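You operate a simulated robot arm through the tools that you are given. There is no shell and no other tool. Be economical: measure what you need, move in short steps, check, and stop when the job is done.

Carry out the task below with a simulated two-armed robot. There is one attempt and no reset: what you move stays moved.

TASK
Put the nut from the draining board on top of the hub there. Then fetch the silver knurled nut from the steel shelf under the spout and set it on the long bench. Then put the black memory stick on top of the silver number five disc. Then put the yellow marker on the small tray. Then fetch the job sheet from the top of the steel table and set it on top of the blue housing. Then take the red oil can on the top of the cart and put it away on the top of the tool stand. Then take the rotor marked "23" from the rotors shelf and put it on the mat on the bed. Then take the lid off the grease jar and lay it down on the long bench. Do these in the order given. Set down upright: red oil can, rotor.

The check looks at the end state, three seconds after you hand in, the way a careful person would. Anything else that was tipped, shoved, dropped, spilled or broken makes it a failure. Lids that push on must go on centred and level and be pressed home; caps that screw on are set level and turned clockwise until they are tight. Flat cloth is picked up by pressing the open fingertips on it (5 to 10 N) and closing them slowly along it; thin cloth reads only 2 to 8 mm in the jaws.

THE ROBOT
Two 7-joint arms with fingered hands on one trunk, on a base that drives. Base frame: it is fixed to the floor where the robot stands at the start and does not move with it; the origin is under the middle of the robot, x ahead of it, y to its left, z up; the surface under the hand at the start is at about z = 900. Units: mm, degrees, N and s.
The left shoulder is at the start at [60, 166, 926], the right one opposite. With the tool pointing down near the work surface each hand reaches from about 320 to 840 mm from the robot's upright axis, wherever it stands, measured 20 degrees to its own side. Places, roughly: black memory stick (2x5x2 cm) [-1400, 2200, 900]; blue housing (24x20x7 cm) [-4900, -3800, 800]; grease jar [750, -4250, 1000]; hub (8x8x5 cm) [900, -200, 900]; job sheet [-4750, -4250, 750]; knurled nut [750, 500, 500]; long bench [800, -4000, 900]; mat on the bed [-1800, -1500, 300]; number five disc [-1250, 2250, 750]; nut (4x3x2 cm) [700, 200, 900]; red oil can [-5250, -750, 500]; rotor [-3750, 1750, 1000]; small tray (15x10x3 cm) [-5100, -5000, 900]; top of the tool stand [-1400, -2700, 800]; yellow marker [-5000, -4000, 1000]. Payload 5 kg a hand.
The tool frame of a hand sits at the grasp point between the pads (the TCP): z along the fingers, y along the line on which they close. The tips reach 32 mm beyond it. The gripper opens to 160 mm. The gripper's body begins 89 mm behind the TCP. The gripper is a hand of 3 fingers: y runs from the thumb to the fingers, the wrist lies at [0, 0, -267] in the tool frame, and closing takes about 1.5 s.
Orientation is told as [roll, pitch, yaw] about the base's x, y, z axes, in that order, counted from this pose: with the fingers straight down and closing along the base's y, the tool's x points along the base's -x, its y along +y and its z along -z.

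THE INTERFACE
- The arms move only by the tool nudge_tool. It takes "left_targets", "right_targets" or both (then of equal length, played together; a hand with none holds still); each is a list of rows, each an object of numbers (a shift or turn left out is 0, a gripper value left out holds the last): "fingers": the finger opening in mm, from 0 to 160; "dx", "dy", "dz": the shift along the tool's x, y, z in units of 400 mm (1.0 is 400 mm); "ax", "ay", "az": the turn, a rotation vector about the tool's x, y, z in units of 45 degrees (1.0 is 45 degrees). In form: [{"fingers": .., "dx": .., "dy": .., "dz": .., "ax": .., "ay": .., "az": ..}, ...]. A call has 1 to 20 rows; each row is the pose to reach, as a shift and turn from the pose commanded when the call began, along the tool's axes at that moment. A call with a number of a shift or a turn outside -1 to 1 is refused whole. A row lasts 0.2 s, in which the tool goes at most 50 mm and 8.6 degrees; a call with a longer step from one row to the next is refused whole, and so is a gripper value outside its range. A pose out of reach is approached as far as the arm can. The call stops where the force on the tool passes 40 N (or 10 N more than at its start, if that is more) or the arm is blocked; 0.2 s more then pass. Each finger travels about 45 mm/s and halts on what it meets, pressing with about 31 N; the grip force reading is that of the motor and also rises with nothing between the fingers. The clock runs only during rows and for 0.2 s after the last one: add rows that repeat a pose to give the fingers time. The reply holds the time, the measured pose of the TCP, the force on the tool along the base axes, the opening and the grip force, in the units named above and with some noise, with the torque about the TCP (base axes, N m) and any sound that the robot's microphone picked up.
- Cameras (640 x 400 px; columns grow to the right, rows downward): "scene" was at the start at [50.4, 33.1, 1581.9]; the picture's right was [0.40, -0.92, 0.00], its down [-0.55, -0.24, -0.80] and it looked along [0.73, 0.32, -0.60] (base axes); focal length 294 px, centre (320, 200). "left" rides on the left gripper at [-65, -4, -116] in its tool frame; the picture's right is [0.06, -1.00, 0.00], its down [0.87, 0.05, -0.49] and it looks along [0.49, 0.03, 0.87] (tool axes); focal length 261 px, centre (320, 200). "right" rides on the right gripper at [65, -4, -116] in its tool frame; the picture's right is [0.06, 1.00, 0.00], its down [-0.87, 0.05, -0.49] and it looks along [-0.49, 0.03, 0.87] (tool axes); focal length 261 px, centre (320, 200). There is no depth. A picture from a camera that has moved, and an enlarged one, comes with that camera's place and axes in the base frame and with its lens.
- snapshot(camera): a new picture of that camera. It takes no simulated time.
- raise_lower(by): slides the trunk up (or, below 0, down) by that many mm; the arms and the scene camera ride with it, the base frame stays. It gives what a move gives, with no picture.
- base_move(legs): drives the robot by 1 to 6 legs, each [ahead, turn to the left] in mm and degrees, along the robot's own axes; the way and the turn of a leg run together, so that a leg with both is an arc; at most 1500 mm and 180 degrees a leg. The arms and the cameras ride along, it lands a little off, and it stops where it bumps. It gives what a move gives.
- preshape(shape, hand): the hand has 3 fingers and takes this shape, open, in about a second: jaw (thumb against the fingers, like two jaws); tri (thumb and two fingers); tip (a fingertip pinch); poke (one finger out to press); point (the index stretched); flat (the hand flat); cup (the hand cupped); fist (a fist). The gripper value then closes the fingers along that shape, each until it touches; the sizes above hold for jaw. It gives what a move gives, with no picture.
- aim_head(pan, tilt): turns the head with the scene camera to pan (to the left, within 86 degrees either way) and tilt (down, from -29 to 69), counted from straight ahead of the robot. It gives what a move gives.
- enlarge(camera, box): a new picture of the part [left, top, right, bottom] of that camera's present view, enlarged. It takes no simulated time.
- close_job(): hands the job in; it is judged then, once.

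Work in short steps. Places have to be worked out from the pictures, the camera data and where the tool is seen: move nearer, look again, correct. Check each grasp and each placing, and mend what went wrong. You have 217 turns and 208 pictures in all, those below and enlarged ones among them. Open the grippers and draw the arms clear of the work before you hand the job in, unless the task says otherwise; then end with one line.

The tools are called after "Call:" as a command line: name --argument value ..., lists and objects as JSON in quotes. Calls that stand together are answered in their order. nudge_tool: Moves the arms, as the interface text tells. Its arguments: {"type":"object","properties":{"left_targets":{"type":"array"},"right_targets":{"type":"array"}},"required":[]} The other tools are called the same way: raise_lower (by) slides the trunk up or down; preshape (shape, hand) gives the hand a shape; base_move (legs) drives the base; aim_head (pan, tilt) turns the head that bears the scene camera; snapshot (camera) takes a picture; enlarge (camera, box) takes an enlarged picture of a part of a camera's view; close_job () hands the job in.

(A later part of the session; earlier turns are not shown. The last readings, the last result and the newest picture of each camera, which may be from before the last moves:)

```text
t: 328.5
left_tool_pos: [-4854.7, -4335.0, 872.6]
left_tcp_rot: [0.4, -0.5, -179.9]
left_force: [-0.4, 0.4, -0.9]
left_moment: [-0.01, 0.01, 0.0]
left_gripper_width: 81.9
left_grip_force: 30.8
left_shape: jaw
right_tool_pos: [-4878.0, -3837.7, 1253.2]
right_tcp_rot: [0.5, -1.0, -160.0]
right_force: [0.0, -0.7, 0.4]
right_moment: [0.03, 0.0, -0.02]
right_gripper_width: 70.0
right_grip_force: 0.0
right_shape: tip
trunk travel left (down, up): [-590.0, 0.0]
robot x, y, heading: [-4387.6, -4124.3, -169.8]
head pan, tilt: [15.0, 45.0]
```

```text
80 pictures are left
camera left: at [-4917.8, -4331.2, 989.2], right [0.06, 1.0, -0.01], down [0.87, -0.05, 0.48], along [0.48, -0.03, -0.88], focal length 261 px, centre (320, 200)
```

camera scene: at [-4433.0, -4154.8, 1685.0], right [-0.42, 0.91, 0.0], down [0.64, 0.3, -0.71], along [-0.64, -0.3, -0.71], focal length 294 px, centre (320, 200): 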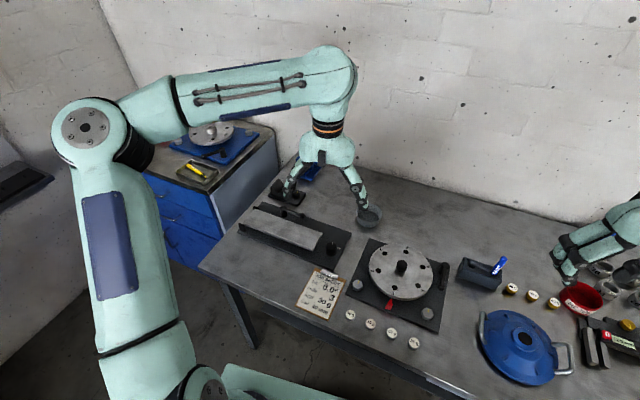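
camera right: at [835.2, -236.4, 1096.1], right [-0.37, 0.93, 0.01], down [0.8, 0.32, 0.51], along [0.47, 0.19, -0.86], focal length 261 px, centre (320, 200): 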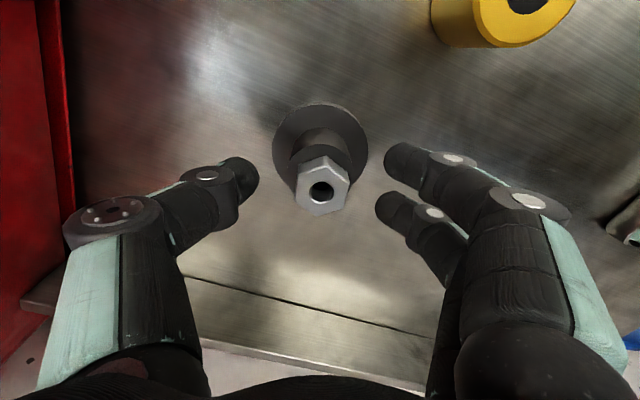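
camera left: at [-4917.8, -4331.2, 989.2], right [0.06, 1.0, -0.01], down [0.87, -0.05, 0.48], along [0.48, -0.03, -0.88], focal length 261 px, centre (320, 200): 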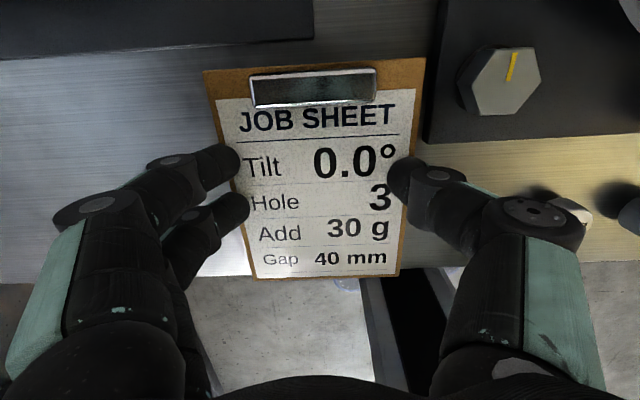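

The board is lifted, gripped by its edges. I raise it to about z 1080 and turn right 56° towards the housing at about [-4920,-3788].

Call:
nudge_tool --left_targets '[{"dz": -0.08}, {"dz": -0.16}, {"dz": -0.24}, {"dz": -0.32}, {"dz": -0.4}, {"dz": -0.48}, {"dz": -0.52}]'

Call:
base_move --legs '[[0, -56]]'

Call:
aim_head --pan 15 --tilt 45

Call:
snapshot --camera "scene"

Call:
snapshot --camera "left"

```text
t: 330.1
left_tool_pos: [-4851.0, -4333.0, 1082.4]
left_tcp_rot: [0.4, -0.7, -179.9]
left_force: [-0.2, 0.5, -2.0]
left_moment: [0.01, 0.0, 0.01]
left_gripper_width: 81.8
left_grip_force: 30.9
left_shape: jaw
right_tool_pos: [-4876.7, -3837.7, 1253.0]
right_tcp_rot: [0.6, -0.9, -159.9]
right_force: [0.9, 0.2, -0.1]
right_moment: [0.02, 0.02, -0.03]
right_gripper_width: 70.0
right_grip_force: 0.1
right_shape: tip
trunk travel left (down, up): [-590.0, 0.0]
robot x, y, heading: [-4388.3, -4125.2, -170.1]
head pan, tilt: [15.0, 45.0]
```

```text
t: 333.1
left_tool_pos: [-4823.0, -3860.2, 1081.9]
left_tcp_rot: [0.4, -0.6, 124.6]
left_force: [0.0, -0.3, -1.6]
left_moment: [0.0, 0.04, 0.02]
left_gripper_width: 81.9
left_grip_force: 31.3
left_shape: jaw
right_tool_pos: [-4428.6, -3558.2, 1252.9]
right_tcp_rot: [0.5, -1.0, 144.4]
right_force: [-0.4, 1.1, -0.8]
right_moment: [0.02, 0.01, -0.02]
right_gripper_width: 70.2
right_grip_force: 0.0
right_shape: tip
trunk travel left (down, up): [-590.0, 0.0]
robot x, y, heading: [-4384.8, -4124.4, 134.5]
head pan, tilt: [15.0, 45.0]
```

```text
t: 333.7
left_tool_pos: [-4823.5, -3859.9, 1082.7]
left_tcp_rot: [0.4, -0.7, 124.6]
left_force: [0.7, -0.4, -2.1]
left_moment: [0.01, 0.0, -0.01]
left_gripper_width: 81.8
left_grip_force: 30.7
left_shape: jaw
right_tool_pos: [-4428.5, -3559.7, 1253.3]
right_tcp_rot: [0.6, -1.0, 144.5]
right_force: [0.1, 0.2, 0.1]
right_moment: [-0.01, -0.01, -0.02]
right_gripper_width: 70.1
right_grip_force: 0.0
right_shape: tip
trunk travel left (down, up): [-590.0, 0.0]
robot x, y, heading: [-4389.3, -4128.4, 134.2]
head pan, tilt: [15.0, 45.0]
```

```text
79 pictures are left
camera scene: at [-4437.8, -4105.8, 1684.9], right [0.51, 0.86, 0.0], down [0.61, -0.36, -0.71], along [-0.61, 0.36, -0.71], focal length 294 px, centre (320, 200)
```

scene: 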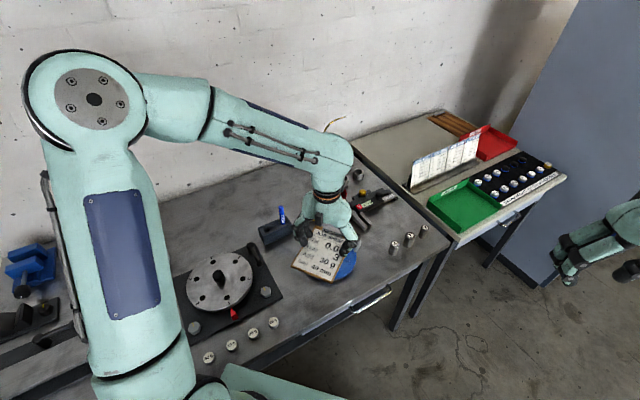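

```text
78 pictures are left
camera left: at [-4854.3, -3806.4, 1198.5], right [0.86, 0.52, -0.01], down [0.46, -0.75, 0.48], along [0.24, -0.42, -0.88], focal length 261 px, centre (320, 200)
```

left: 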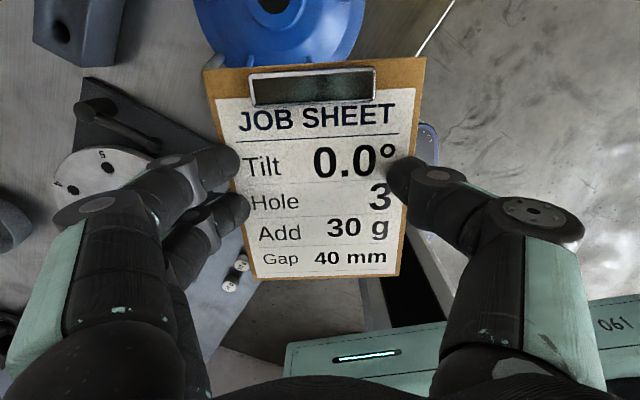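

The housing's centre is at about [-4921,-3791]. I move the board over it, then down to 25 mm above.

Call:
nudge_tool --left_targets '[{"dx": -0.1, "dy": 0.03}, {"dx": -0.2, "dy": 0.06}, {"dx": -0.3025, "dy": 0.09}, {"dx": -0.3025, "dy": 0.09, "dz": 0.1}, {"dx": -0.3025, "dy": 0.09, "dz": 0.2}, {"dx": -0.3025, "dy": 0.09, "dz": 0.3}, {"dx": -0.3025, "dy": 0.09, "dz": 0.33}, {"dx": -0.3025, "dy": 0.09, "dz": 0.33}]'

Call:
enlarge --camera "scene" --box '[240, 150, 440, 310]'

Call:
snapshot --camera "left"

```text
t: 335.5
left_tool_pos: [-4922.9, -3778.2, 951.2]
left_tcp_rot: [0.5, -0.7, 124.6]
left_force: [-0.4, 0.5, -0.1]
left_moment: [0.04, 0.02, -0.01]
left_gripper_width: 81.7
left_grip_force: 30.9
left_shape: jaw
right_tool_pos: [-4429.5, -3559.7, 1253.0]
right_tcp_rot: [0.4, -1.0, 144.3]
right_force: [0.6, -0.2, -0.4]
right_moment: [-0.01, -0.01, 0.0]
right_gripper_width: 70.1
right_grip_force: 0.1
right_shape: tip
trunk travel left (down, up): [-590.0, 0.0]
robot x, y, heading: [-4389.9, -4120.2, 134.4]
head pan, tilt: [15.0, 45.0]
```

```text
2.50 times, centred on (340, 230) of scene
camera zoom: at [-4437.8, -4105.8, 1684.9], right [0.51, 0.86, 0.0], down [0.61, -0.36, -0.71], along [-0.61, 0.36, -0.71], focal length 734 px, centre (270, 125)
```

zoom: 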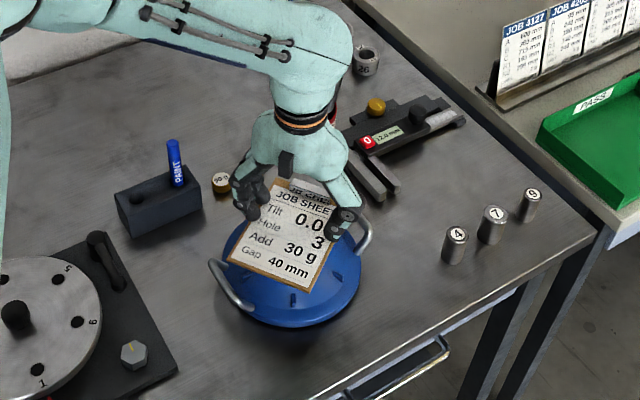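

```text
76 pictures are left
camera left: at [-4954.3, -3725.1, 1067.0], right [0.86, 0.52, -0.01], down [0.46, -0.75, 0.48], along [0.24, -0.42, -0.88], focal length 261 px, centre (320, 200)
```

left: 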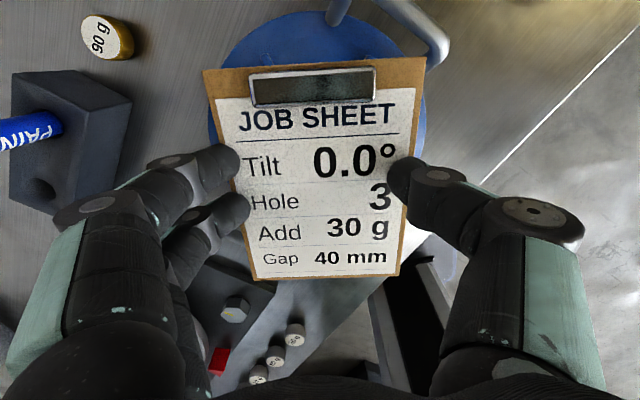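

The board is over the housing. Lower in small steps until contact.

Call:
nudge_tool --left_targets '[{"dz": 0.03}, {"dz": 0.045}, {"dz": 0.05}, {"dz": 0.055}, {"dz": 0.06}, {"dz": 0.065}, {"dz": 0.07}, {"dz": 0.075}, {"dz": 0.08}, {"dz": 0.085}, {"dz": 0.09}]'

Call:
enlarge --camera "scene" --box '[280, 190, 400, 290]'

```text
t: 337.9
left_tool_pos: [-4925.9, -3778.9, 916.7]
left_tcp_rot: [0.4, -0.7, 124.5]
left_force: [0.2, 0.4, -1.2]
left_moment: [-0.02, -0.05, -0.03]
left_gripper_width: 81.6
left_grip_force: 30.6
left_shape: jaw
right_tool_pos: [-4429.5, -3559.8, 1252.1]
right_tcp_rot: [0.5, -1.1, 144.4]
right_force: [-0.8, 0.3, 0.3]
right_moment: [0.0, -0.02, 0.05]
right_gripper_width: 70.0
right_grip_force: 0.0
right_shape: tip
trunk travel left (down, up): [-590.0, 0.0]
robot x, y, heading: [-4387.9, -4123.6, 134.5]
head pan, tilt: [15.0, 45.0]
```

```text
4.00 times, centred on (340, 240) of scene
camera zoom: at [-4437.8, -4105.7, 1684.9], right [0.51, 0.86, 0.0], down [0.61, -0.36, -0.71], along [-0.61, 0.36, -0.71], focal length 1174 px, centre (240, 40)
```

zoom: 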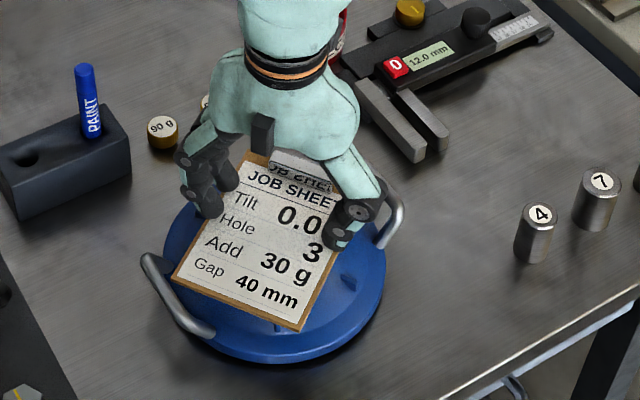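

No contact yet; continue down.

Call:
nudge_tool --left_targets '[{"dz": 0.005}, {"dz": 0.01}, {"dz": 0.015}, {"dz": 0.02}, {"dz": 0.025}, {"dz": 0.03}, {"dz": 0.035}, {"dz": 0.04}, {"dz": 0.045}, {"dz": 0.05}]'

Call:
enlarge --camera "scene" --box '[280, 190, 400, 290]'

```text
t: 339.2
left_tool_pos: [-4924.7, -3780.2, 911.0]
left_tcp_rot: [0.4, -1.2, 124.6]
left_force: [5.5, -5.6, 21.5]
left_moment: [-0.59, 0.21, 0.16]
left_gripper_width: 81.5
left_grip_force: 30.7
left_shape: jaw
right_tool_pos: [-4429.7, -3560.1, 1254.3]
right_tcp_rot: [0.5, -1.0, 144.5]
right_force: [-0.3, -0.6, 0.2]
right_moment: [-0.01, -0.03, -0.01]
right_gripper_width: 70.1
right_grip_force: 0.1
right_shape: tip
trunk travel left (down, up): [-590.0, 0.0]
robot x, y, heading: [-4388.5, -4124.2, 134.7]
head pan, tilt: [15.0, 45.0]
stopped in row 6 (left hand): the force on the tool passed its limit at 44 N (the readings are from after the stop); the commanded pose is now the measured one
```

```text
4.00 times, centred on (340, 240) of scene
camera zoom: at [-4436.3, -4107.1, 1685.0], right [0.51, 0.86, 0.0], down [0.61, -0.36, -0.71], along [-0.61, 0.36, -0.71], focal length 1174 px, centre (240, 40)
```

zoom: 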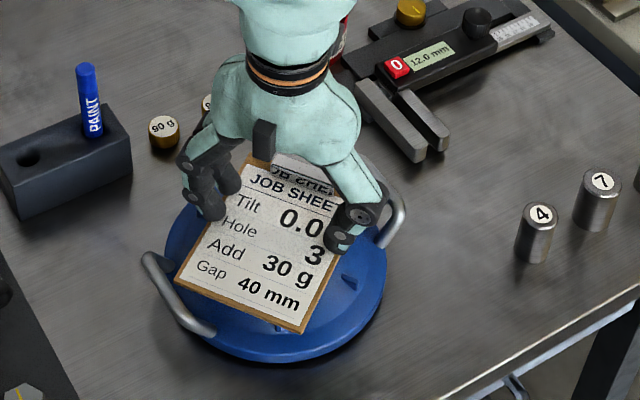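

Contact with the hub near the board's centre. I ease up 1 mm and open.

Call:
nudge_tool --left_targets '[{"dz": -0.002, "fingers": 84}, {"dz": -0.002, "fingers": 88}, {"dz": -0.002, "fingers": 94}, {"dz": -0.002, "fingers": 102}, {"dz": -0.002, "fingers": 110}, {"dz": -0.002, "fingers": 116}, {"dz": -0.002, "fingers": 116}]'

Call:
nudge_tool --left_targets '[{"dz": -0.04}, {"dz": -0.1}, {"dz": -0.2}, {"dz": -0.3}]'

Call:
enlarge --camera "scene" --box '[260, 170, 420, 290]'

Call:
snapshot --camera "left"

```text
t: 340.8
left_tool_pos: [-4925.1, -3778.7, 908.1]
left_tcp_rot: [0.4, -1.0, 124.5]
left_force: [0.2, 0.1, 1.1]
left_moment: [-0.01, -0.03, 0.0]
left_gripper_width: 115.6
left_grip_force: 0.1
left_shape: jaw
right_tool_pos: [-4429.7, -3559.4, 1252.2]
right_tcp_rot: [0.5, -0.9, 144.3]
right_force: [-0.8, 0.6, 0.4]
right_moment: [-0.03, 0.0, -0.04]
right_gripper_width: 70.1
right_grip_force: 0.1
right_shape: tip
trunk travel left (down, up): [-590.0, 0.0]
robot x, y, heading: [-4391.5, -4124.1, 134.2]
head pan, tilt: [15.0, 45.0]
```

```text
t: 341.8
left_tool_pos: [-4921.7, -3781.6, 1029.9]
left_tcp_rot: [0.4, -1.1, 124.7]
left_force: [0.8, -0.6, -0.1]
left_moment: [-0.03, 0.05, 0.02]
left_gripper_width: 115.8
left_grip_force: 0.0
left_shape: jaw
right_tool_pos: [-4429.7, -3559.3, 1253.8]
right_tcp_rot: [0.6, -1.0, 144.4]
right_force: [1.5, -0.6, -0.1]
right_moment: [0.01, 0.02, 0.02]
right_gripper_width: 70.1
right_grip_force: 0.0
right_shape: tip
trunk travel left (down, up): [-590.0, 0.0]
robot x, y, heading: [-4389.2, -4125.7, 134.2]
head pan, tilt: [15.0, 45.0]
```

```text
3.33 times, centred on (340, 230) of scene
camera zoom: at [-4437.1, -4106.3, 1684.9], right [0.51, 0.86, 0.0], down [0.61, -0.36, -0.71], along [-0.61, 0.36, -0.71], focal length 978 px, centre (253, 100)
```

zoom: 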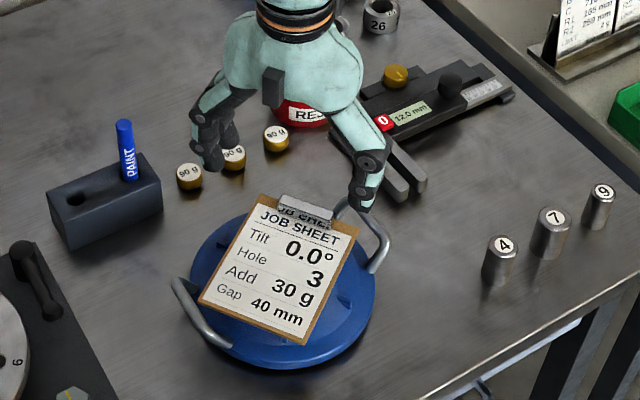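

```text
72 pictures are left
camera left: at [-4952.6, -3728.7, 1146.7], right [0.86, 0.52, -0.01], down [0.46, -0.75, 0.48], along [0.24, -0.41, -0.88], focal length 261 px, centre (320, 200)
```

left: 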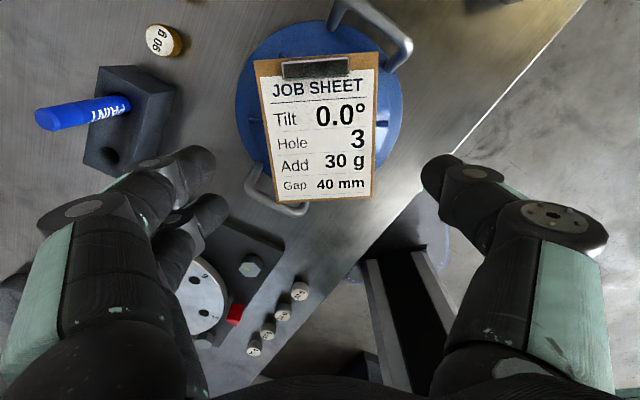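

The job sheet sits centred on the housing. Next, the red oil can on the cart: I raise the hand, back away, turn north, and look.

Call:
nudge_tool --left_targets '[{"dz": -0.1, "dx": 0.05}, {"dz": -0.2, "dx": 0.1}, {"dz": -0.3, "dx": 0.15}, {"dz": -0.4, "dx": 0.2}, {"dz": -0.47, "dx": 0.25}]'

Call:
base_move --legs '[[-500, 0], [0, -30]]'

Call:
aim_head --pan 10 --tilt 18

Call:
snapshot --camera "scene"

```text
t: 343.0
left_tool_pos: [-4866.1, -3868.7, 1217.1]
left_tcp_rot: [0.4, -0.9, 125.0]
left_force: [2.4, 0.7, 3.6]
left_moment: [-0.06, 0.28, -0.02]
left_gripper_width: 115.6
left_grip_force: 0.1
left_shape: jaw
right_tool_pos: [-4432.5, -3559.3, 1253.5]
right_tcp_rot: [0.4, -0.8, 144.5]
right_force: [-0.9, 0.4, 0.6]
right_moment: [-0.02, -0.1, 0.04]
right_gripper_width: 70.2
right_grip_force: 0.1
right_shape: tip
trunk travel left (down, up): [-590.0, 0.0]
robot x, y, heading: [-4390.0, -4124.6, 134.6]
head pan, tilt: [15.0, 45.0]
```

```text
t: 347.4
left_tool_pos: [-4325.0, -4020.3, 1218.2]
left_tcp_rot: [0.5, -1.0, 95.2]
left_force: [0.1, 0.1, -0.1]
left_moment: [0.02, -0.01, 0.0]
left_gripper_width: 115.8
left_grip_force: 0.0
left_shape: jaw
right_tool_pos: [-3797.0, -3966.9, 1253.4]
right_tcp_rot: [0.5, -1.0, 114.9]
right_force: [0.1, 0.2, 0.7]
right_moment: [-0.01, 0.01, 0.05]
right_gripper_width: 70.1
right_grip_force: 0.0
right_shape: tip
trunk travel left (down, up): [-590.0, 0.0]
robot x, y, heading: [-4041.5, -4479.3, 105.1]
head pan, tilt: [15.0, 45.0]
```

```text
t: 348.4
left_tool_pos: [-4324.8, -4020.6, 1217.7]
left_tcp_rot: [0.4, -0.9, 95.2]
left_force: [1.0, -0.3, 0.9]
left_moment: [0.01, 0.0, 0.02]
left_gripper_width: 115.7
left_grip_force: 0.0
left_shape: jaw
right_tool_pos: [-3796.7, -3966.0, 1252.5]
right_tcp_rot: [0.5, -0.9, 115.0]
right_force: [-0.3, 0.2, -0.5]
right_moment: [-0.02, -0.01, 0.0]
right_gripper_width: 70.1
right_grip_force: 0.1
right_shape: tip
trunk travel left (down, up): [-590.0, 0.0]
robot x, y, heading: [-4038.6, -4479.8, 105.1]
head pan, tilt: [10.0, 18.0]
```

```text
71 pictures are left
camera scene: at [-4071.1, -4423.6, 1726.8], right [0.91, 0.42, 0.0], down [0.13, -0.28, -0.95], along [-0.4, 0.86, -0.31], focal length 294 px, centre (320, 200)
```

scene: 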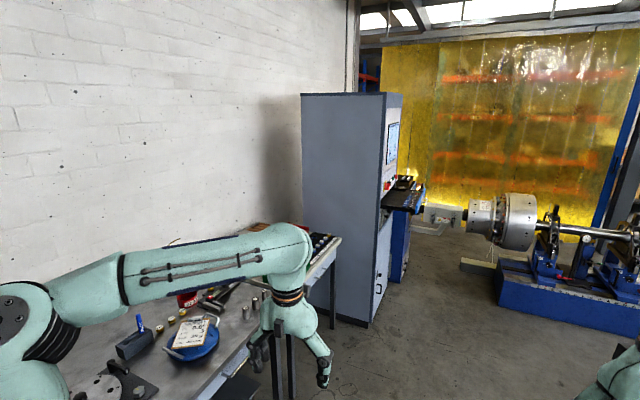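

The cart stands behind the machine, reachable only from the north side. I'll go back around: east, then north.

Call:
base_move --legs '[[0, -90.5], [1500, 0], [1500, 0], [1020, 0], [0, 75]]'

Call:
base_move --legs '[[1500, 0], [1500, 0], [600, 0]]'

```text
t: 375.1
left_tool_pos: [-269.4, -2957.2, 1216.8]
left_tcp_rot: [0.3, -1.1, 78.6]
left_force: [0.3, -1.0, 0.2]
left_moment: [-0.01, -0.01, -0.01]
left_gripper_width: 116.0
left_grip_force: 0.0
left_shape: jaw
right_tool_pos: [252.7, -3054.3, 1252.5]
right_tcp_rot: [0.5, -1.0, 98.4]
right_force: [0.3, 0.0, 0.1]
right_moment: [0.02, 0.0, -0.01]
right_gripper_width: 70.3
right_grip_force: 0.0
right_shape: tip
trunk travel left (down, up): [-590.0, 0.0]
robot x, y, heading: [-126.5, -3473.0, 88.4]
head pan, tilt: [10.0, 18.0]
```

```text
t: 392.4
left_tool_pos: [-355.4, 594.3, 1216.9]
left_tcp_rot: [0.3, -1.0, 81.1]
left_force: [-0.6, 1.5, -1.3]
left_moment: [0.02, 0.02, -0.01]
left_gripper_width: 115.8
left_grip_force: 0.1
left_shape: jaw
right_tool_pos: [171.2, 520.7, 1253.8]
right_tcp_rot: [0.5, -1.0, 101.0]
right_force: [0.6, 0.2, -0.1]
right_moment: [0.01, -0.01, -0.01]
right_gripper_width: 70.3
right_grip_force: 0.0
right_shape: tip
trunk travel left (down, up): [-590.0, 0.0]
robot x, y, heading: [-189.5, 84.4, 90.8]
head pan, tilt: [10.0, 18.0]
```

Continue: north a little to clear the trolley, west, then turn to look into the space north of the machine.

Call:
base_move --legs '[[300, 0], [0, 72], [1330, 0], [0, 80]]'

Call:
aim_head --pan -20 --tilt 25

Call:
snapshot --camera "scene"

```text
t: 407.4
left_tool_pos: [-1555.6, 238.5, 1217.3]
left_tcp_rot: [0.4, -1.1, -127.3]
left_force: [0.1, -0.4, -0.3]
left_moment: [-0.04, 0.02, 0.02]
left_gripper_width: 115.9
left_grip_force: 0.2
left_shape: jaw
right_tool_pos: [-1980.9, 555.5, 1253.8]
right_tcp_rot: [0.5, -1.0, -107.6]
right_force: [0.2, -0.2, -0.4]
right_moment: [-0.01, 0.04, 0.0]
right_gripper_width: 70.0
right_grip_force: 0.0
right_shape: tip
trunk travel left (down, up): [-590.0, 0.0]
robot x, y, heading: [-1459.1, 765.5, -117.4]
head pan, tilt: [10.0, 18.0]
```

```text
t: 408.4
left_tool_pos: [-1556.6, 238.6, 1217.1]
left_tcp_rot: [0.4, -1.0, -127.5]
left_force: [0.1, 0.5, -0.8]
left_moment: [0.04, 0.03, 0.02]
left_gripper_width: 115.8
left_grip_force: 0.2
left_shape: jaw
right_tool_pos: [-1981.6, 555.6, 1253.2]
right_tcp_rot: [0.5, -1.0, -107.6]
right_force: [0.4, -0.9, -0.1]
right_moment: [0.0, 0.0, 0.0]
right_gripper_width: 70.3
right_grip_force: 0.1
right_shape: tip
trunk travel left (down, up): [-590.0, 0.0]
robot x, y, heading: [-1458.0, 769.5, -117.7]
head pan, tilt: [-20.0, 25.0]
```

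```text
70 pictures are left
camera scene: at [-1511.2, 730.3, 1715.5], right [-0.68, 0.74, 0.0], down [0.31, 0.29, -0.91], along [-0.67, -0.61, -0.42], focal length 294 px, centre (320, 200)
```

scene: 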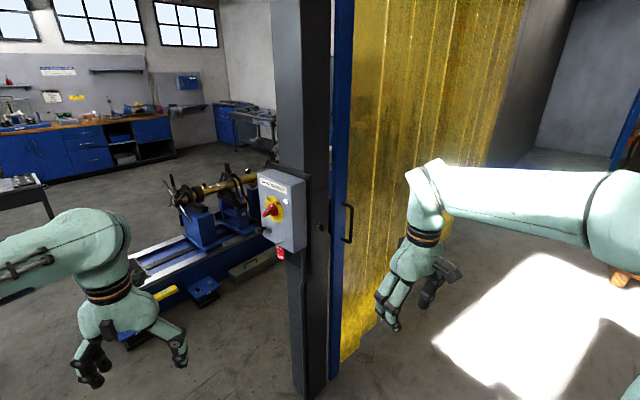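

The curtain runs west from the pillar along y≈0; the machine's north side is y≈-1180. I'll drive south into that lane and turn west.

Call:
base_move --legs '[[0, 23.5], [1490, 0], [0, -85]]'

Call:
aim_head --pan 0 --tilt 22

Call:
snapshot --camera "scene"

```text
t: 420.6
left_tool_pos: [-2073.2, -858.1, 1217.6]
left_tcp_rot: [0.4, -1.1, 170.9]
left_force: [0.3, -0.1, 0.4]
left_moment: [-0.02, 0.0, 0.01]
left_gripper_width: 115.7
left_grip_force: 0.0
left_shape: jaw
right_tool_pos: [-1997.0, -331.8, 1254.1]
right_tcp_rot: [0.5, -1.0, -169.2]
right_force: [0.0, -0.6, 0.2]
right_moment: [-0.03, 0.0, 0.01]
right_gripper_width: 70.3
right_grip_force: 0.0
right_shape: tip
trunk travel left (down, up): [-590.0, 0.0]
robot x, y, heading: [-1560.0, -694.3, -179.2]
head pan, tilt: [-20.0, 25.0]
```

```text
t: 421.5
left_tool_pos: [-2072.1, -858.4, 1217.5]
left_tcp_rot: [0.4, -1.1, 171.0]
left_force: [0.0, 0.0, 0.2]
left_moment: [0.0, 0.02, -0.01]
left_gripper_width: 115.6
left_grip_force: 0.0
left_shape: jaw
right_tool_pos: [-1996.5, -333.2, 1253.7]
right_tcp_rot: [0.5, -1.1, -169.2]
right_force: [-0.6, 0.6, 0.2]
right_moment: [0.05, -0.01, 0.0]
right_gripper_width: 70.0
right_grip_force: 0.1
right_shape: tip
trunk travel left (down, up): [-590.0, 0.0]
robot x, y, heading: [-1560.1, -692.9, -179.2]
head pan, tilt: [0.0, 22.0]
```

```text
69 pictures are left
camera scene: at [-1622.4, -695.6, 1720.3], right [-0.01, 1.0, 0.0], down [0.37, 0.01, -0.93], along [-0.93, -0.01, -0.37], focal length 294 px, centre (320, 200)
```

scene: 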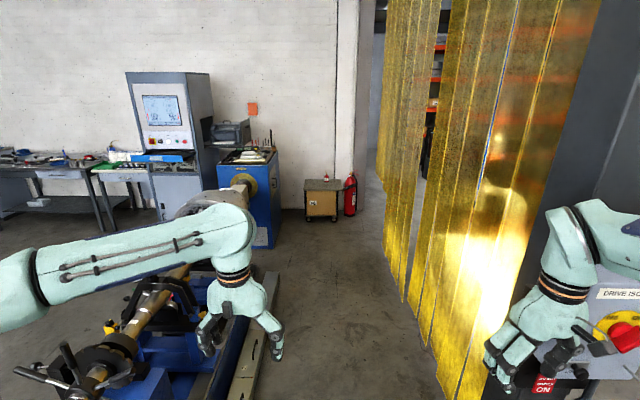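

The lane is clear and the cart is at the far end, near [-5210,-690]. To pass the pillar's switch box I first bring the right arm in, then drive west 2.85 m.

Call:
nudge_tool --right_targets '[{"dx": -0.08, "dy": 0.06, "dz": 0.02}, {"dx": -0.16, "dy": 0.12, "dz": 0.04}, {"dx": -0.24, "dy": 0.18, "dz": 0.06}, {"dx": -0.32, "dy": 0.24, "dz": 0.08}, {"dx": -0.4, "dy": 0.29, "dz": 0.1}, {"dx": -0.49, "dy": 0.33, "dz": 0.12}, {"dx": -0.587, "dy": 0.372, "dz": 0.15}]'

Call:
base_move --legs '[[1500, 0], [1300, 0]]'

Call:
aim_head --pan 0 --tilt 40

Call:
snapshot --camera "scene"

```text
t: 423.1
left_tool_pos: [-2074.0, -858.5, 1215.8]
left_tcp_rot: [0.3, -1.1, 171.0]
left_force: [-0.6, 0.7, 0.1]
left_moment: [0.03, -0.01, -0.02]
left_gripper_width: 115.9
left_grip_force: 0.0
left_shape: jaw
right_tool_pos: [-2199.7, -524.0, 1200.2]
right_tcp_rot: [0.4, -1.0, -169.2]
right_force: [-0.2, 0.4, 0.7]
right_moment: [0.05, -0.01, -0.02]
right_gripper_width: 69.9
right_grip_force: 0.0
right_shape: tip
trunk travel left (down, up): [-590.0, 0.0]
robot x, y, heading: [-1559.1, -692.2, -179.3]
head pan, tilt: [0.0, 22.0]
```

```text
t: 433.9
left_tool_pos: [-4238.3, -1041.5, 1215.6]
left_tcp_rot: [0.6, -0.8, 176.8]
left_force: [-1.7, 0.8, -0.6]
left_moment: [-0.1, -0.21, 0.0]
left_gripper_width: 115.9
left_grip_force: 0.1
left_shape: jaw
right_tool_pos: [-4396.6, -718.8, 1197.4]
right_tcp_rot: [0.6, -0.8, -163.6]
right_force: [-1.9, 1.4, -2.3]
right_moment: [-0.08, -0.2, 0.01]
right_gripper_width: 70.0
right_grip_force: 0.1
right_shape: tip
trunk travel left (down, up): [-590.0, 0.0]
robot x, y, heading: [-3740.4, -817.5, -167.0]
head pan, tilt: [0.0, 22.0]
stopped in leg 2: the robot was blocked; the commanded pose is now the measured one
```

```text
t: 434.7
left_tool_pos: [-4230.9, -1043.9, 1218.4]
left_tcp_rot: [0.4, -1.0, 176.8]
left_force: [-0.2, -0.2, -0.1]
left_moment: [0.03, -0.07, -0.01]
left_gripper_width: 115.9
left_grip_force: 0.0
left_shape: jaw
right_tool_pos: [-4390.6, -721.2, 1203.0]
right_tcp_rot: [0.5, -1.2, -163.4]
right_force: [0.5, -0.2, 0.0]
right_moment: [0.03, -0.04, 0.03]
right_gripper_width: 70.2
right_grip_force: 0.0
right_shape: tip
trunk travel left (down, up): [-590.0, 0.0]
robot x, y, heading: [-3743.2, -820.2, -167.1]
head pan, tilt: [0.0, 40.0]
```

```text
68 pictures are left
camera scene: at [-3794.1, -834.6, 1692.2], right [-0.23, 0.97, 0.0], down [0.63, 0.15, -0.77], along [-0.75, -0.17, -0.64], focal length 294 px, centre (320, 200)
```

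scene: 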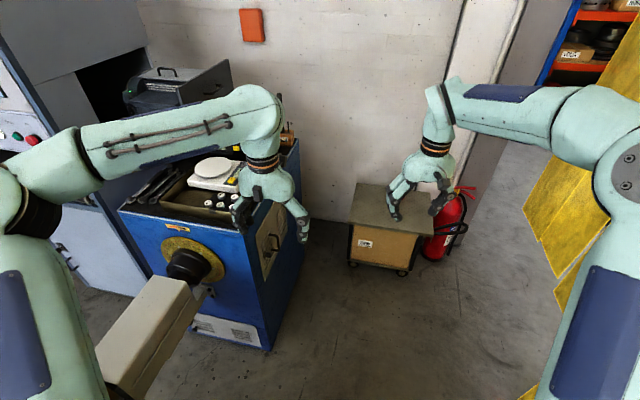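

It was blocked about 0.7 m early, having drawn towards the machine side. I back off a little, angle away from the machine, and look down beside the base.

Call:
base_move --legs '[[-150, 0], [0, -36]]'

Call:
aim_head --pan 45 --tilt 55

Call:
snapshot --camera "scene"

```text
t: 437.7
left_tool_pos: [-4132.5, -721.6, 1218.1]
left_tcp_rot: [0.5, -1.2, 145.6]
left_force: [0.4, -0.9, -0.4]
left_moment: [0.04, 0.02, 0.0]
left_gripper_width: 115.9
left_grip_force: 0.0
left_shape: jaw
right_tool_pos: [-4100.3, -362.0, 1201.7]
right_tcp_rot: [0.5, -1.3, 165.2]
right_force: [0.0, -0.2, 0.1]
right_moment: [0.01, 0.03, 0.0]
right_gripper_width: 70.1
right_grip_force: 0.1
right_shape: tip
trunk travel left (down, up): [-590.0, 0.0]
robot x, y, heading: [-3595.5, -782.6, 161.5]
head pan, tilt: [0.0, 40.0]
stopped in leg 2: the robot was blocked; the commanded pose is now the measured one
```

```text
t: 438.8
left_tool_pos: [-4132.0, -720.9, 1218.3]
left_tcp_rot: [0.5, -1.1, 145.5]
left_force: [0.4, 0.1, -0.2]
left_moment: [-0.01, -0.02, -0.01]
left_gripper_width: 116.3
left_grip_force: 0.1
left_shape: jaw
right_tool_pos: [-4100.4, -361.8, 1202.8]
right_tcp_rot: [0.6, -1.2, 165.3]
right_force: [0.0, 0.2, -0.3]
right_moment: [0.02, -0.01, 0.02]
right_gripper_width: 70.1
right_grip_force: 0.0
right_shape: tip
trunk travel left (down, up): [-590.0, 0.0]
robot x, y, heading: [-3594.9, -782.5, 161.6]
head pan, tilt: [45.0, 55.0]
```

```text
67 pictures are left
camera scene: at [-3631.8, -828.2, 1671.5], right [-0.45, 0.89, 0.0], down [0.73, 0.37, -0.57], along [-0.51, -0.26, -0.82], focal length 294 px, centre (320, 200)
```

scene: 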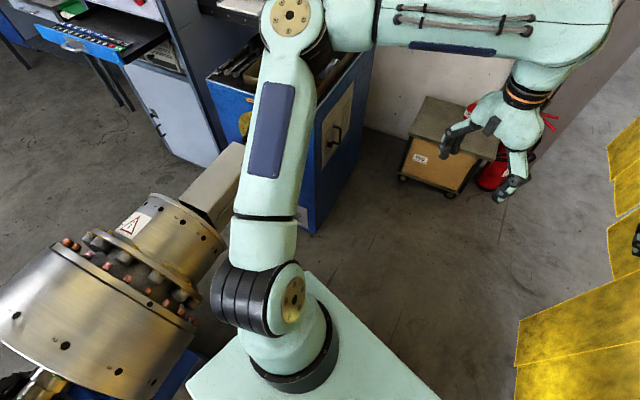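

The base's rear corner is against the floor beam (y≈-1100) beside the machine. Driving forward on this heading leads away from it.

Call:
base_move --legs '[[420, 0], [0, 12], [280, 0]]'

Call:
aim_head --pan 5 --tilt 48

Call:
snapshot --camera "scene"

```text
t: 443.7
left_tool_pos: [-4808.0, -660.8, 1217.9]
left_tcp_rot: [0.5, -1.1, 156.8]
left_force: [-0.8, 0.3, 0.1]
left_moment: [0.01, -0.04, 0.01]
left_gripper_width: 115.9
left_grip_force: 0.1
left_shape: jaw
right_tool_pos: [-4845.4, -303.8, 1201.3]
right_tcp_rot: [0.5, -1.1, 176.6]
right_force: [-0.2, 0.0, -0.3]
right_moment: [0.03, -0.05, 0.05]
right_gripper_width: 70.4
right_grip_force: 0.0
right_shape: tip
trunk travel left (down, up): [-590.0, 0.0]
robot x, y, heading: [-4270.2, -618.8, 172.7]
head pan, tilt: [45.0, 55.0]
```

```text
t: 444.8
left_tool_pos: [-4807.9, -661.7, 1218.5]
left_tcp_rot: [0.6, -1.1, 156.8]
left_force: [-0.2, 0.7, -0.8]
left_moment: [-0.02, 0.03, -0.04]
left_gripper_width: 116.0
left_grip_force: 0.1
left_shape: jaw
right_tool_pos: [-4845.0, -302.6, 1202.4]
right_tcp_rot: [0.5, -1.2, 176.6]
right_force: [-0.7, 0.2, 1.0]
right_moment: [0.02, -0.01, -0.02]
right_gripper_width: 69.9
right_grip_force: 0.0
right_shape: tip
trunk travel left (down, up): [-590.0, 0.0]
robot x, y, heading: [-4269.5, -622.9, 172.9]
head pan, tilt: [5.0, 48.0]
```

```text
66 pictures are left
camera scene: at [-4317.3, -621.5, 1680.7], right [0.03, 1.0, 0.0], down [0.74, -0.02, -0.67], along [-0.67, 0.02, -0.74], focal length 294 px, centre (320, 200)
```

scene: 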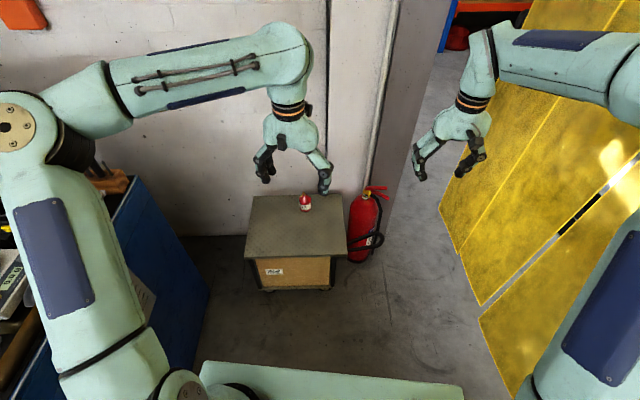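

The red oil can is on the cart. I'll zoom in.

Call:
enlarge --camera "scene" --box '[250, 170, 370, 260]'

```text
4.44 times, centred on (310, 215) of scene
camera zoom: at [-4317.3, -621.5, 1680.7], right [0.03, 1.0, 0.0], down [0.74, -0.02, -0.67], along [-0.67, 0.02, -0.74], focal length 1305 px, centre (364, 133)
```

zoom: 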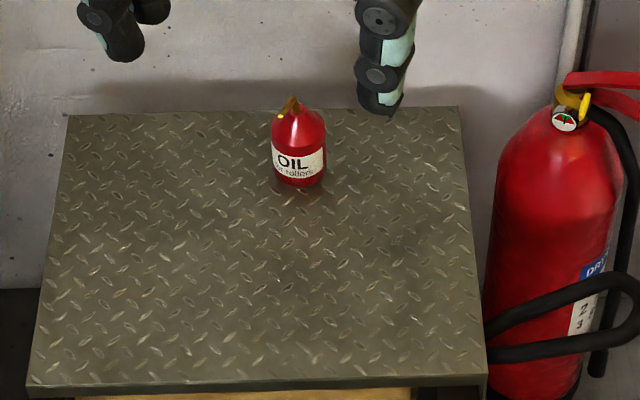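

The can stands at about [-5322,-668] on the cart (top near z≈490). I pull the right hand back 160 mm, then drive 440 mm straight ahead.

Call:
nudge_tool --right_targets '[{"dx": 0.1}, {"dx": 0.2}, {"dx": 0.3}, {"dx": 0.4}]'

Call:
base_move --legs '[[440, 0]]'

Call:
raise_lower --by -250

Call:
snapshot --camera "left"

Call:
snapshot --camera "scene"

```text
t: 445.8
left_tool_pos: [-4806.9, -661.9, 1218.3]
left_tcp_rot: [0.5, -1.1, 156.7]
left_force: [0.7, 0.3, 0.2]
left_moment: [0.01, 0.02, 0.0]
left_gripper_width: 116.0
left_grip_force: 0.1
left_shape: jaw
right_tool_pos: [-4686.5, -314.6, 1200.6]
right_tcp_rot: [0.5, -1.2, 176.6]
right_force: [-0.4, 0.0, -0.9]
right_moment: [0.01, 0.0, 0.01]
right_gripper_width: 70.2
right_grip_force: 0.0
right_shape: tip
trunk travel left (down, up): [-590.0, 0.0]
robot x, y, heading: [-4269.4, -621.5, 172.9]
head pan, tilt: [5.0, 48.0]
```

```text
t: 448.5
left_tool_pos: [-5246.8, -598.7, 1218.0]
left_tcp_rot: [0.5, -1.1, 156.2]
left_force: [-0.7, -0.2, -0.4]
left_moment: [0.0, -0.04, 0.0]
left_gripper_width: 115.8
left_grip_force: 0.1
left_shape: jaw
right_tool_pos: [-5125.0, -253.6, 1198.0]
right_tcp_rot: [0.5, -1.2, 176.0]
right_force: [0.0, -0.2, 0.2]
right_moment: [0.02, -0.04, -0.01]
right_gripper_width: 70.1
right_grip_force: 0.1
right_shape: tip
trunk travel left (down, up): [-590.0, 0.0]
robot x, y, heading: [-4709.9, -562.6, 172.5]
head pan, tilt: [5.0, 48.0]
```

```text
t: 451.1
left_tool_pos: [-5246.1, -598.7, 968.2]
left_tcp_rot: [0.5, -1.0, 156.3]
left_force: [-0.3, -0.3, -0.2]
left_moment: [0.01, -0.01, -0.02]
left_gripper_width: 116.1
left_grip_force: 0.1
left_shape: jaw
right_tool_pos: [-5123.0, -254.1, 949.7]
right_tcp_rot: [0.4, -1.2, 176.0]
right_force: [0.8, -0.3, 0.2]
right_moment: [0.0, 0.01, 0.05]
right_gripper_width: 70.1
right_grip_force: 0.0
right_shape: tip
trunk travel left (down, up): [-340.0, 250.0]
robot x, y, heading: [-4707.0, -565.0, 172.4]
head pan, tilt: [5.0, 48.0]
```

```text
64 pictures are left
camera left: at [-5300.3, -570.6, 1085.4], right [0.46, 0.89, -0.01], down [0.78, -0.4, 0.48], along [0.42, -0.23, -0.88], focal length 261 px, centre (320, 200)
```

left: 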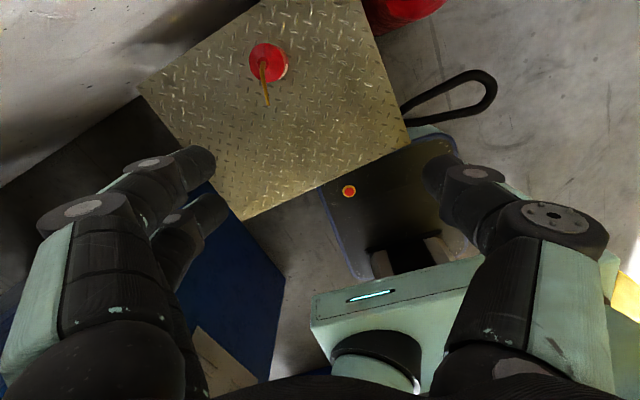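

```text
63 pictures are left
camera scene: at [-4756.0, -565.0, 1430.8], right [0.04, 1.0, 0.0], down [0.74, -0.03, -0.67], along [-0.67, 0.03, -0.74], focal length 294 px, centre (320, 200)
```

scene: 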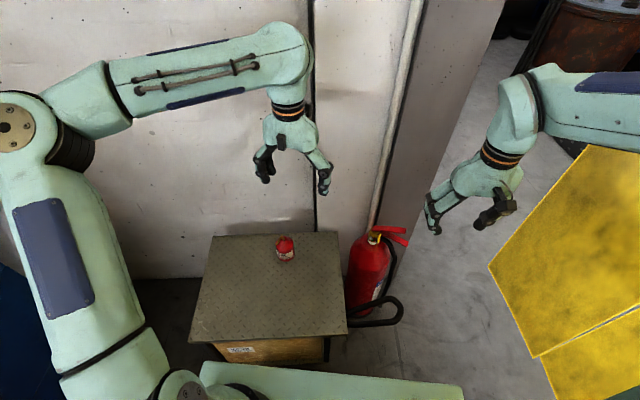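

The can is at about [-5339,-667], its spout pointing my way, so closing sideways is clear. I move above it and down to z 640, then look.

Call:
nudge_tool --left_targets '[{"dx": -0.05, "dy": 0.08}, {"dx": -0.1, "dy": 0.17}, {"dx": -0.1425, "dy": 0.248}, {"dx": -0.1425, "dy": 0.248, "dz": 0.12}, {"dx": -0.1425, "dy": 0.248, "dz": 0.24}, {"dx": -0.1425, "dy": 0.248, "dz": 0.36}, {"dx": -0.1425, "dy": 0.248, "dz": 0.48}, {"dx": -0.1425, "dy": 0.248, "dz": 0.6}, {"dx": -0.1425, "dy": 0.248, "dz": 0.71}, {"dx": -0.1425, "dy": 0.248, "dz": 0.76}, {"dx": -0.1425, "dy": 0.248, "dz": 0.76}]'

Call:
snapshot --camera "left"

Call:
enlarge --camera "scene" --box '[200, 160, 370, 300]'

```text
t: 453.4
left_tool_pos: [-5346.8, -668.8, 667.0]
left_tcp_rot: [0.5, -1.1, 156.3]
left_force: [-0.5, -0.5, -0.4]
left_moment: [-0.03, 0.0, 0.01]
left_gripper_width: 116.1
left_grip_force: 0.1
left_shape: jaw
right_tool_pos: [-5122.8, -254.2, 949.9]
right_tcp_rot: [0.4, -1.2, 176.0]
right_force: [0.0, 0.2, -1.2]
right_moment: [-0.02, -0.02, -0.01]
right_gripper_width: 70.2
right_grip_force: 0.0
right_shape: tip
trunk travel left (down, up): [-340.0, 250.0]
robot x, y, heading: [-4705.3, -561.2, 172.2]
head pan, tilt: [5.0, 48.0]
```

```text
62 pictures are left
camera left: at [-5400.7, -638.8, 784.2], right [0.46, 0.89, -0.01], down [0.78, -0.4, 0.47], along [0.42, -0.23, -0.88], focal length 261 px, centre (320, 200)
```

left: 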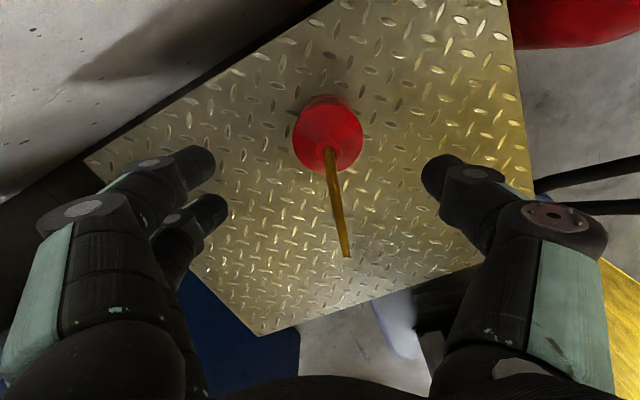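

```text
2.86 times, centred on (285, 230) of scene
camera zoom: at [-4756.1, -565.0, 1430.7], right [0.04, 1.0, 0.0], down [0.74, -0.03, -0.67], along [-0.67, 0.03, -0.74], focal length 839 px, centre (420, 114)
```

zoom: 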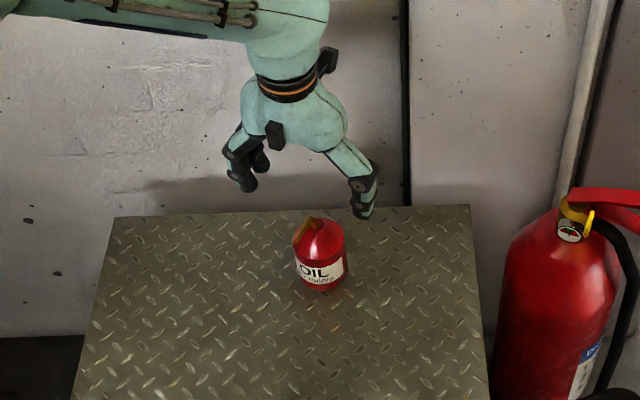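

Nicely centred over the can, with the spout pointing back clear of the palm. I lower with the fingers straddling it until the tips feel the cart top.

Call:
nudge_tool --left_targets '[{"dx": 0.005, "dy": -0.013, "dz": 0.05}, {"dx": 0.005, "dy": -0.013, "dz": 0.1}, {"dx": 0.005, "dy": -0.013, "dz": 0.15}, {"dx": 0.005, "dy": -0.013, "dz": 0.2}, {"dx": 0.005, "dy": -0.013, "dz": 0.25}, {"dx": 0.005, "dy": -0.013, "dz": 0.28}, {"dx": 0.005, "dy": -0.013, "dz": 0.3}, {"dx": 0.005, "dy": -0.013, "dz": 0.32}, {"dx": 0.005, "dy": -0.013, "dz": 0.34}, {"dx": 0.005, "dy": -0.013, "dz": 0.36}]'

Call:
snapshot --camera "left"

Call:
enlarge --camera "scene" --box '[230, 190, 350, 290]'

```text
t: 455.6
left_tool_pos: [-5345.8, -662.6, 526.0]
left_tcp_rot: [0.6, -1.4, 156.2]
left_force: [0.3, -2.2, 16.9]
left_moment: [0.1, -0.27, -0.04]
left_gripper_width: 116.1
left_grip_force: 0.0
left_shape: jaw
right_tool_pos: [-5122.3, -254.2, 949.3]
right_tcp_rot: [0.4, -1.4, 176.0]
right_force: [-0.2, -0.5, 0.0]
right_moment: [-0.01, -0.02, 0.0]
right_gripper_width: 70.0
right_grip_force: 0.1
right_shape: tip
trunk travel left (down, up): [-340.0, 250.0]
robot x, y, heading: [-4710.2, -561.1, 172.5]
head pan, tilt: [5.0, 48.0]
```

```text
60 pictures are left
camera left: at [-5399.1, -634.3, 642.6], right [0.46, 0.89, -0.01], down [0.79, -0.4, 0.47], along [0.41, -0.23, -0.88], focal length 261 px, centre (320, 200)
```

left: 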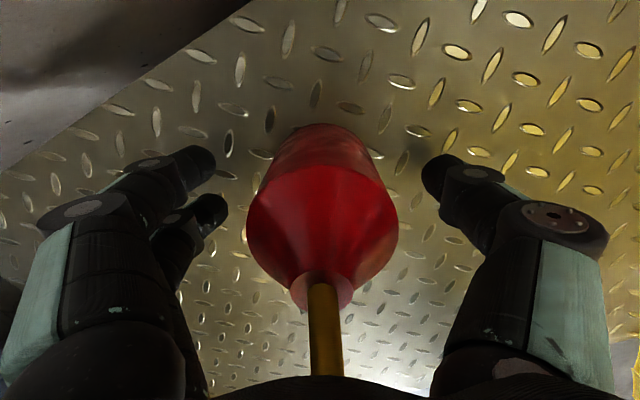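

```text
4.00 times, centred on (290, 240) of scene
camera zoom: at [-4754.8, -564.9, 1431.2], right [0.04, 1.0, 0.0], down [0.74, -0.03, -0.67], along [-0.67, 0.03, -0.74], focal length 1174 px, centre (440, 40)
```

zoom: 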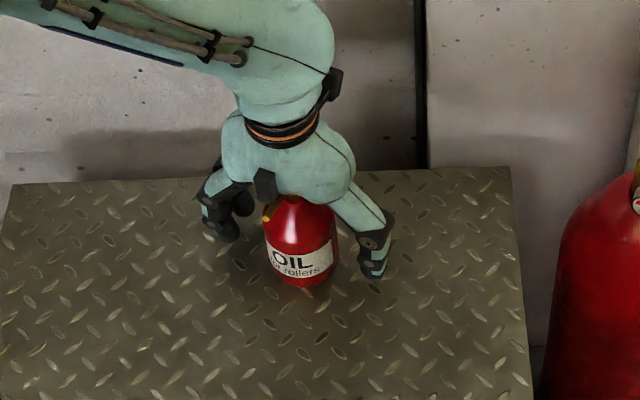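

The contact is central: the spout lightly touches the palm. I ease up 5 mm, and with the tips low on the can's body, close.

Call:
nudge_tool --left_targets '[{"dz": -0.014, "fingers": 116}, {"dz": -0.016, "fingers": 104}, {"dz": -0.016, "fingers": 90}, {"dz": -0.016, "fingers": 76}, {"dz": -0.016, "fingers": 62}, {"dz": -0.016, "fingers": 50}, {"dz": -0.016, "fingers": 40}, {"dz": -0.016, "fingers": 40}, {"dz": -0.016, "fingers": 40}]'

Call:
nudge_tool --left_targets '[{"dz": -0.02}, {"dz": -0.06}, {"dz": -0.12}, {"dz": -0.12}]'

Call:
enlarge --camera "scene" --box '[230, 190, 350, 290]'

```text
t: 457.6
left_tool_pos: [-5344.1, -662.2, 529.2]
left_tcp_rot: [0.5, -1.1, 156.3]
left_force: [-0.4, -0.4, -0.6]
left_moment: [0.01, 0.01, 0.02]
left_gripper_width: 53.5
left_grip_force: 30.5
left_shape: jaw
right_tool_pos: [-5123.5, -254.4, 949.1]
right_tcp_rot: [0.5, -1.1, 176.0]
right_force: [-0.4, -0.5, 0.6]
right_moment: [0.04, -0.03, -0.02]
right_gripper_width: 70.1
right_grip_force: 0.1
right_shape: tip
trunk travel left (down, up): [-340.0, 250.0]
robot x, y, heading: [-4705.9, -562.4, 172.5]
head pan, tilt: [5.0, 48.0]
```

```text
t: 458.6
left_tool_pos: [-5344.0, -662.2, 578.2]
left_tcp_rot: [0.6, -1.1, 156.2]
left_force: [0.5, 0.2, -1.9]
left_moment: [0.01, -0.01, -0.03]
left_gripper_width: 53.4
left_grip_force: 31.0
left_shape: jaw
right_tool_pos: [-5122.8, -254.6, 949.1]
right_tcp_rot: [0.5, -1.2, 175.9]
right_force: [0.3, -0.3, -0.2]
right_moment: [0.0, 0.03, 0.0]
right_gripper_width: 70.1
right_grip_force: 0.1
right_shape: tip
trunk travel left (down, up): [-340.0, 250.0]
robot x, y, heading: [-4708.6, -561.3, 172.3]
head pan, tilt: [5.0, 48.0]
```

```text
4.00 times, centred on (290, 240) of scene
camera zoom: at [-4756.2, -565.0, 1430.7], right [0.04, 1.0, 0.0], down [0.74, -0.03, -0.67], along [-0.67, 0.03, -0.74], focal length 1174 px, centre (440, 40)
```

zoom: 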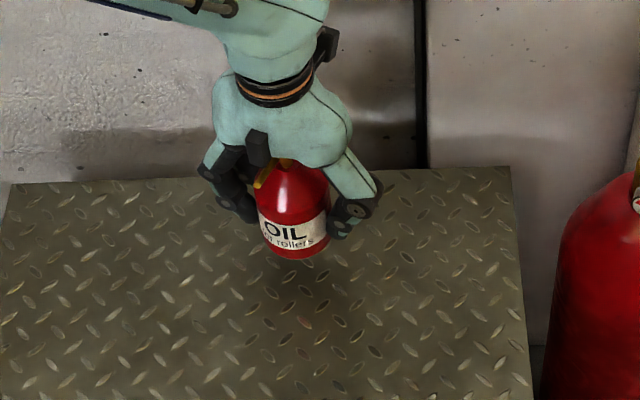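

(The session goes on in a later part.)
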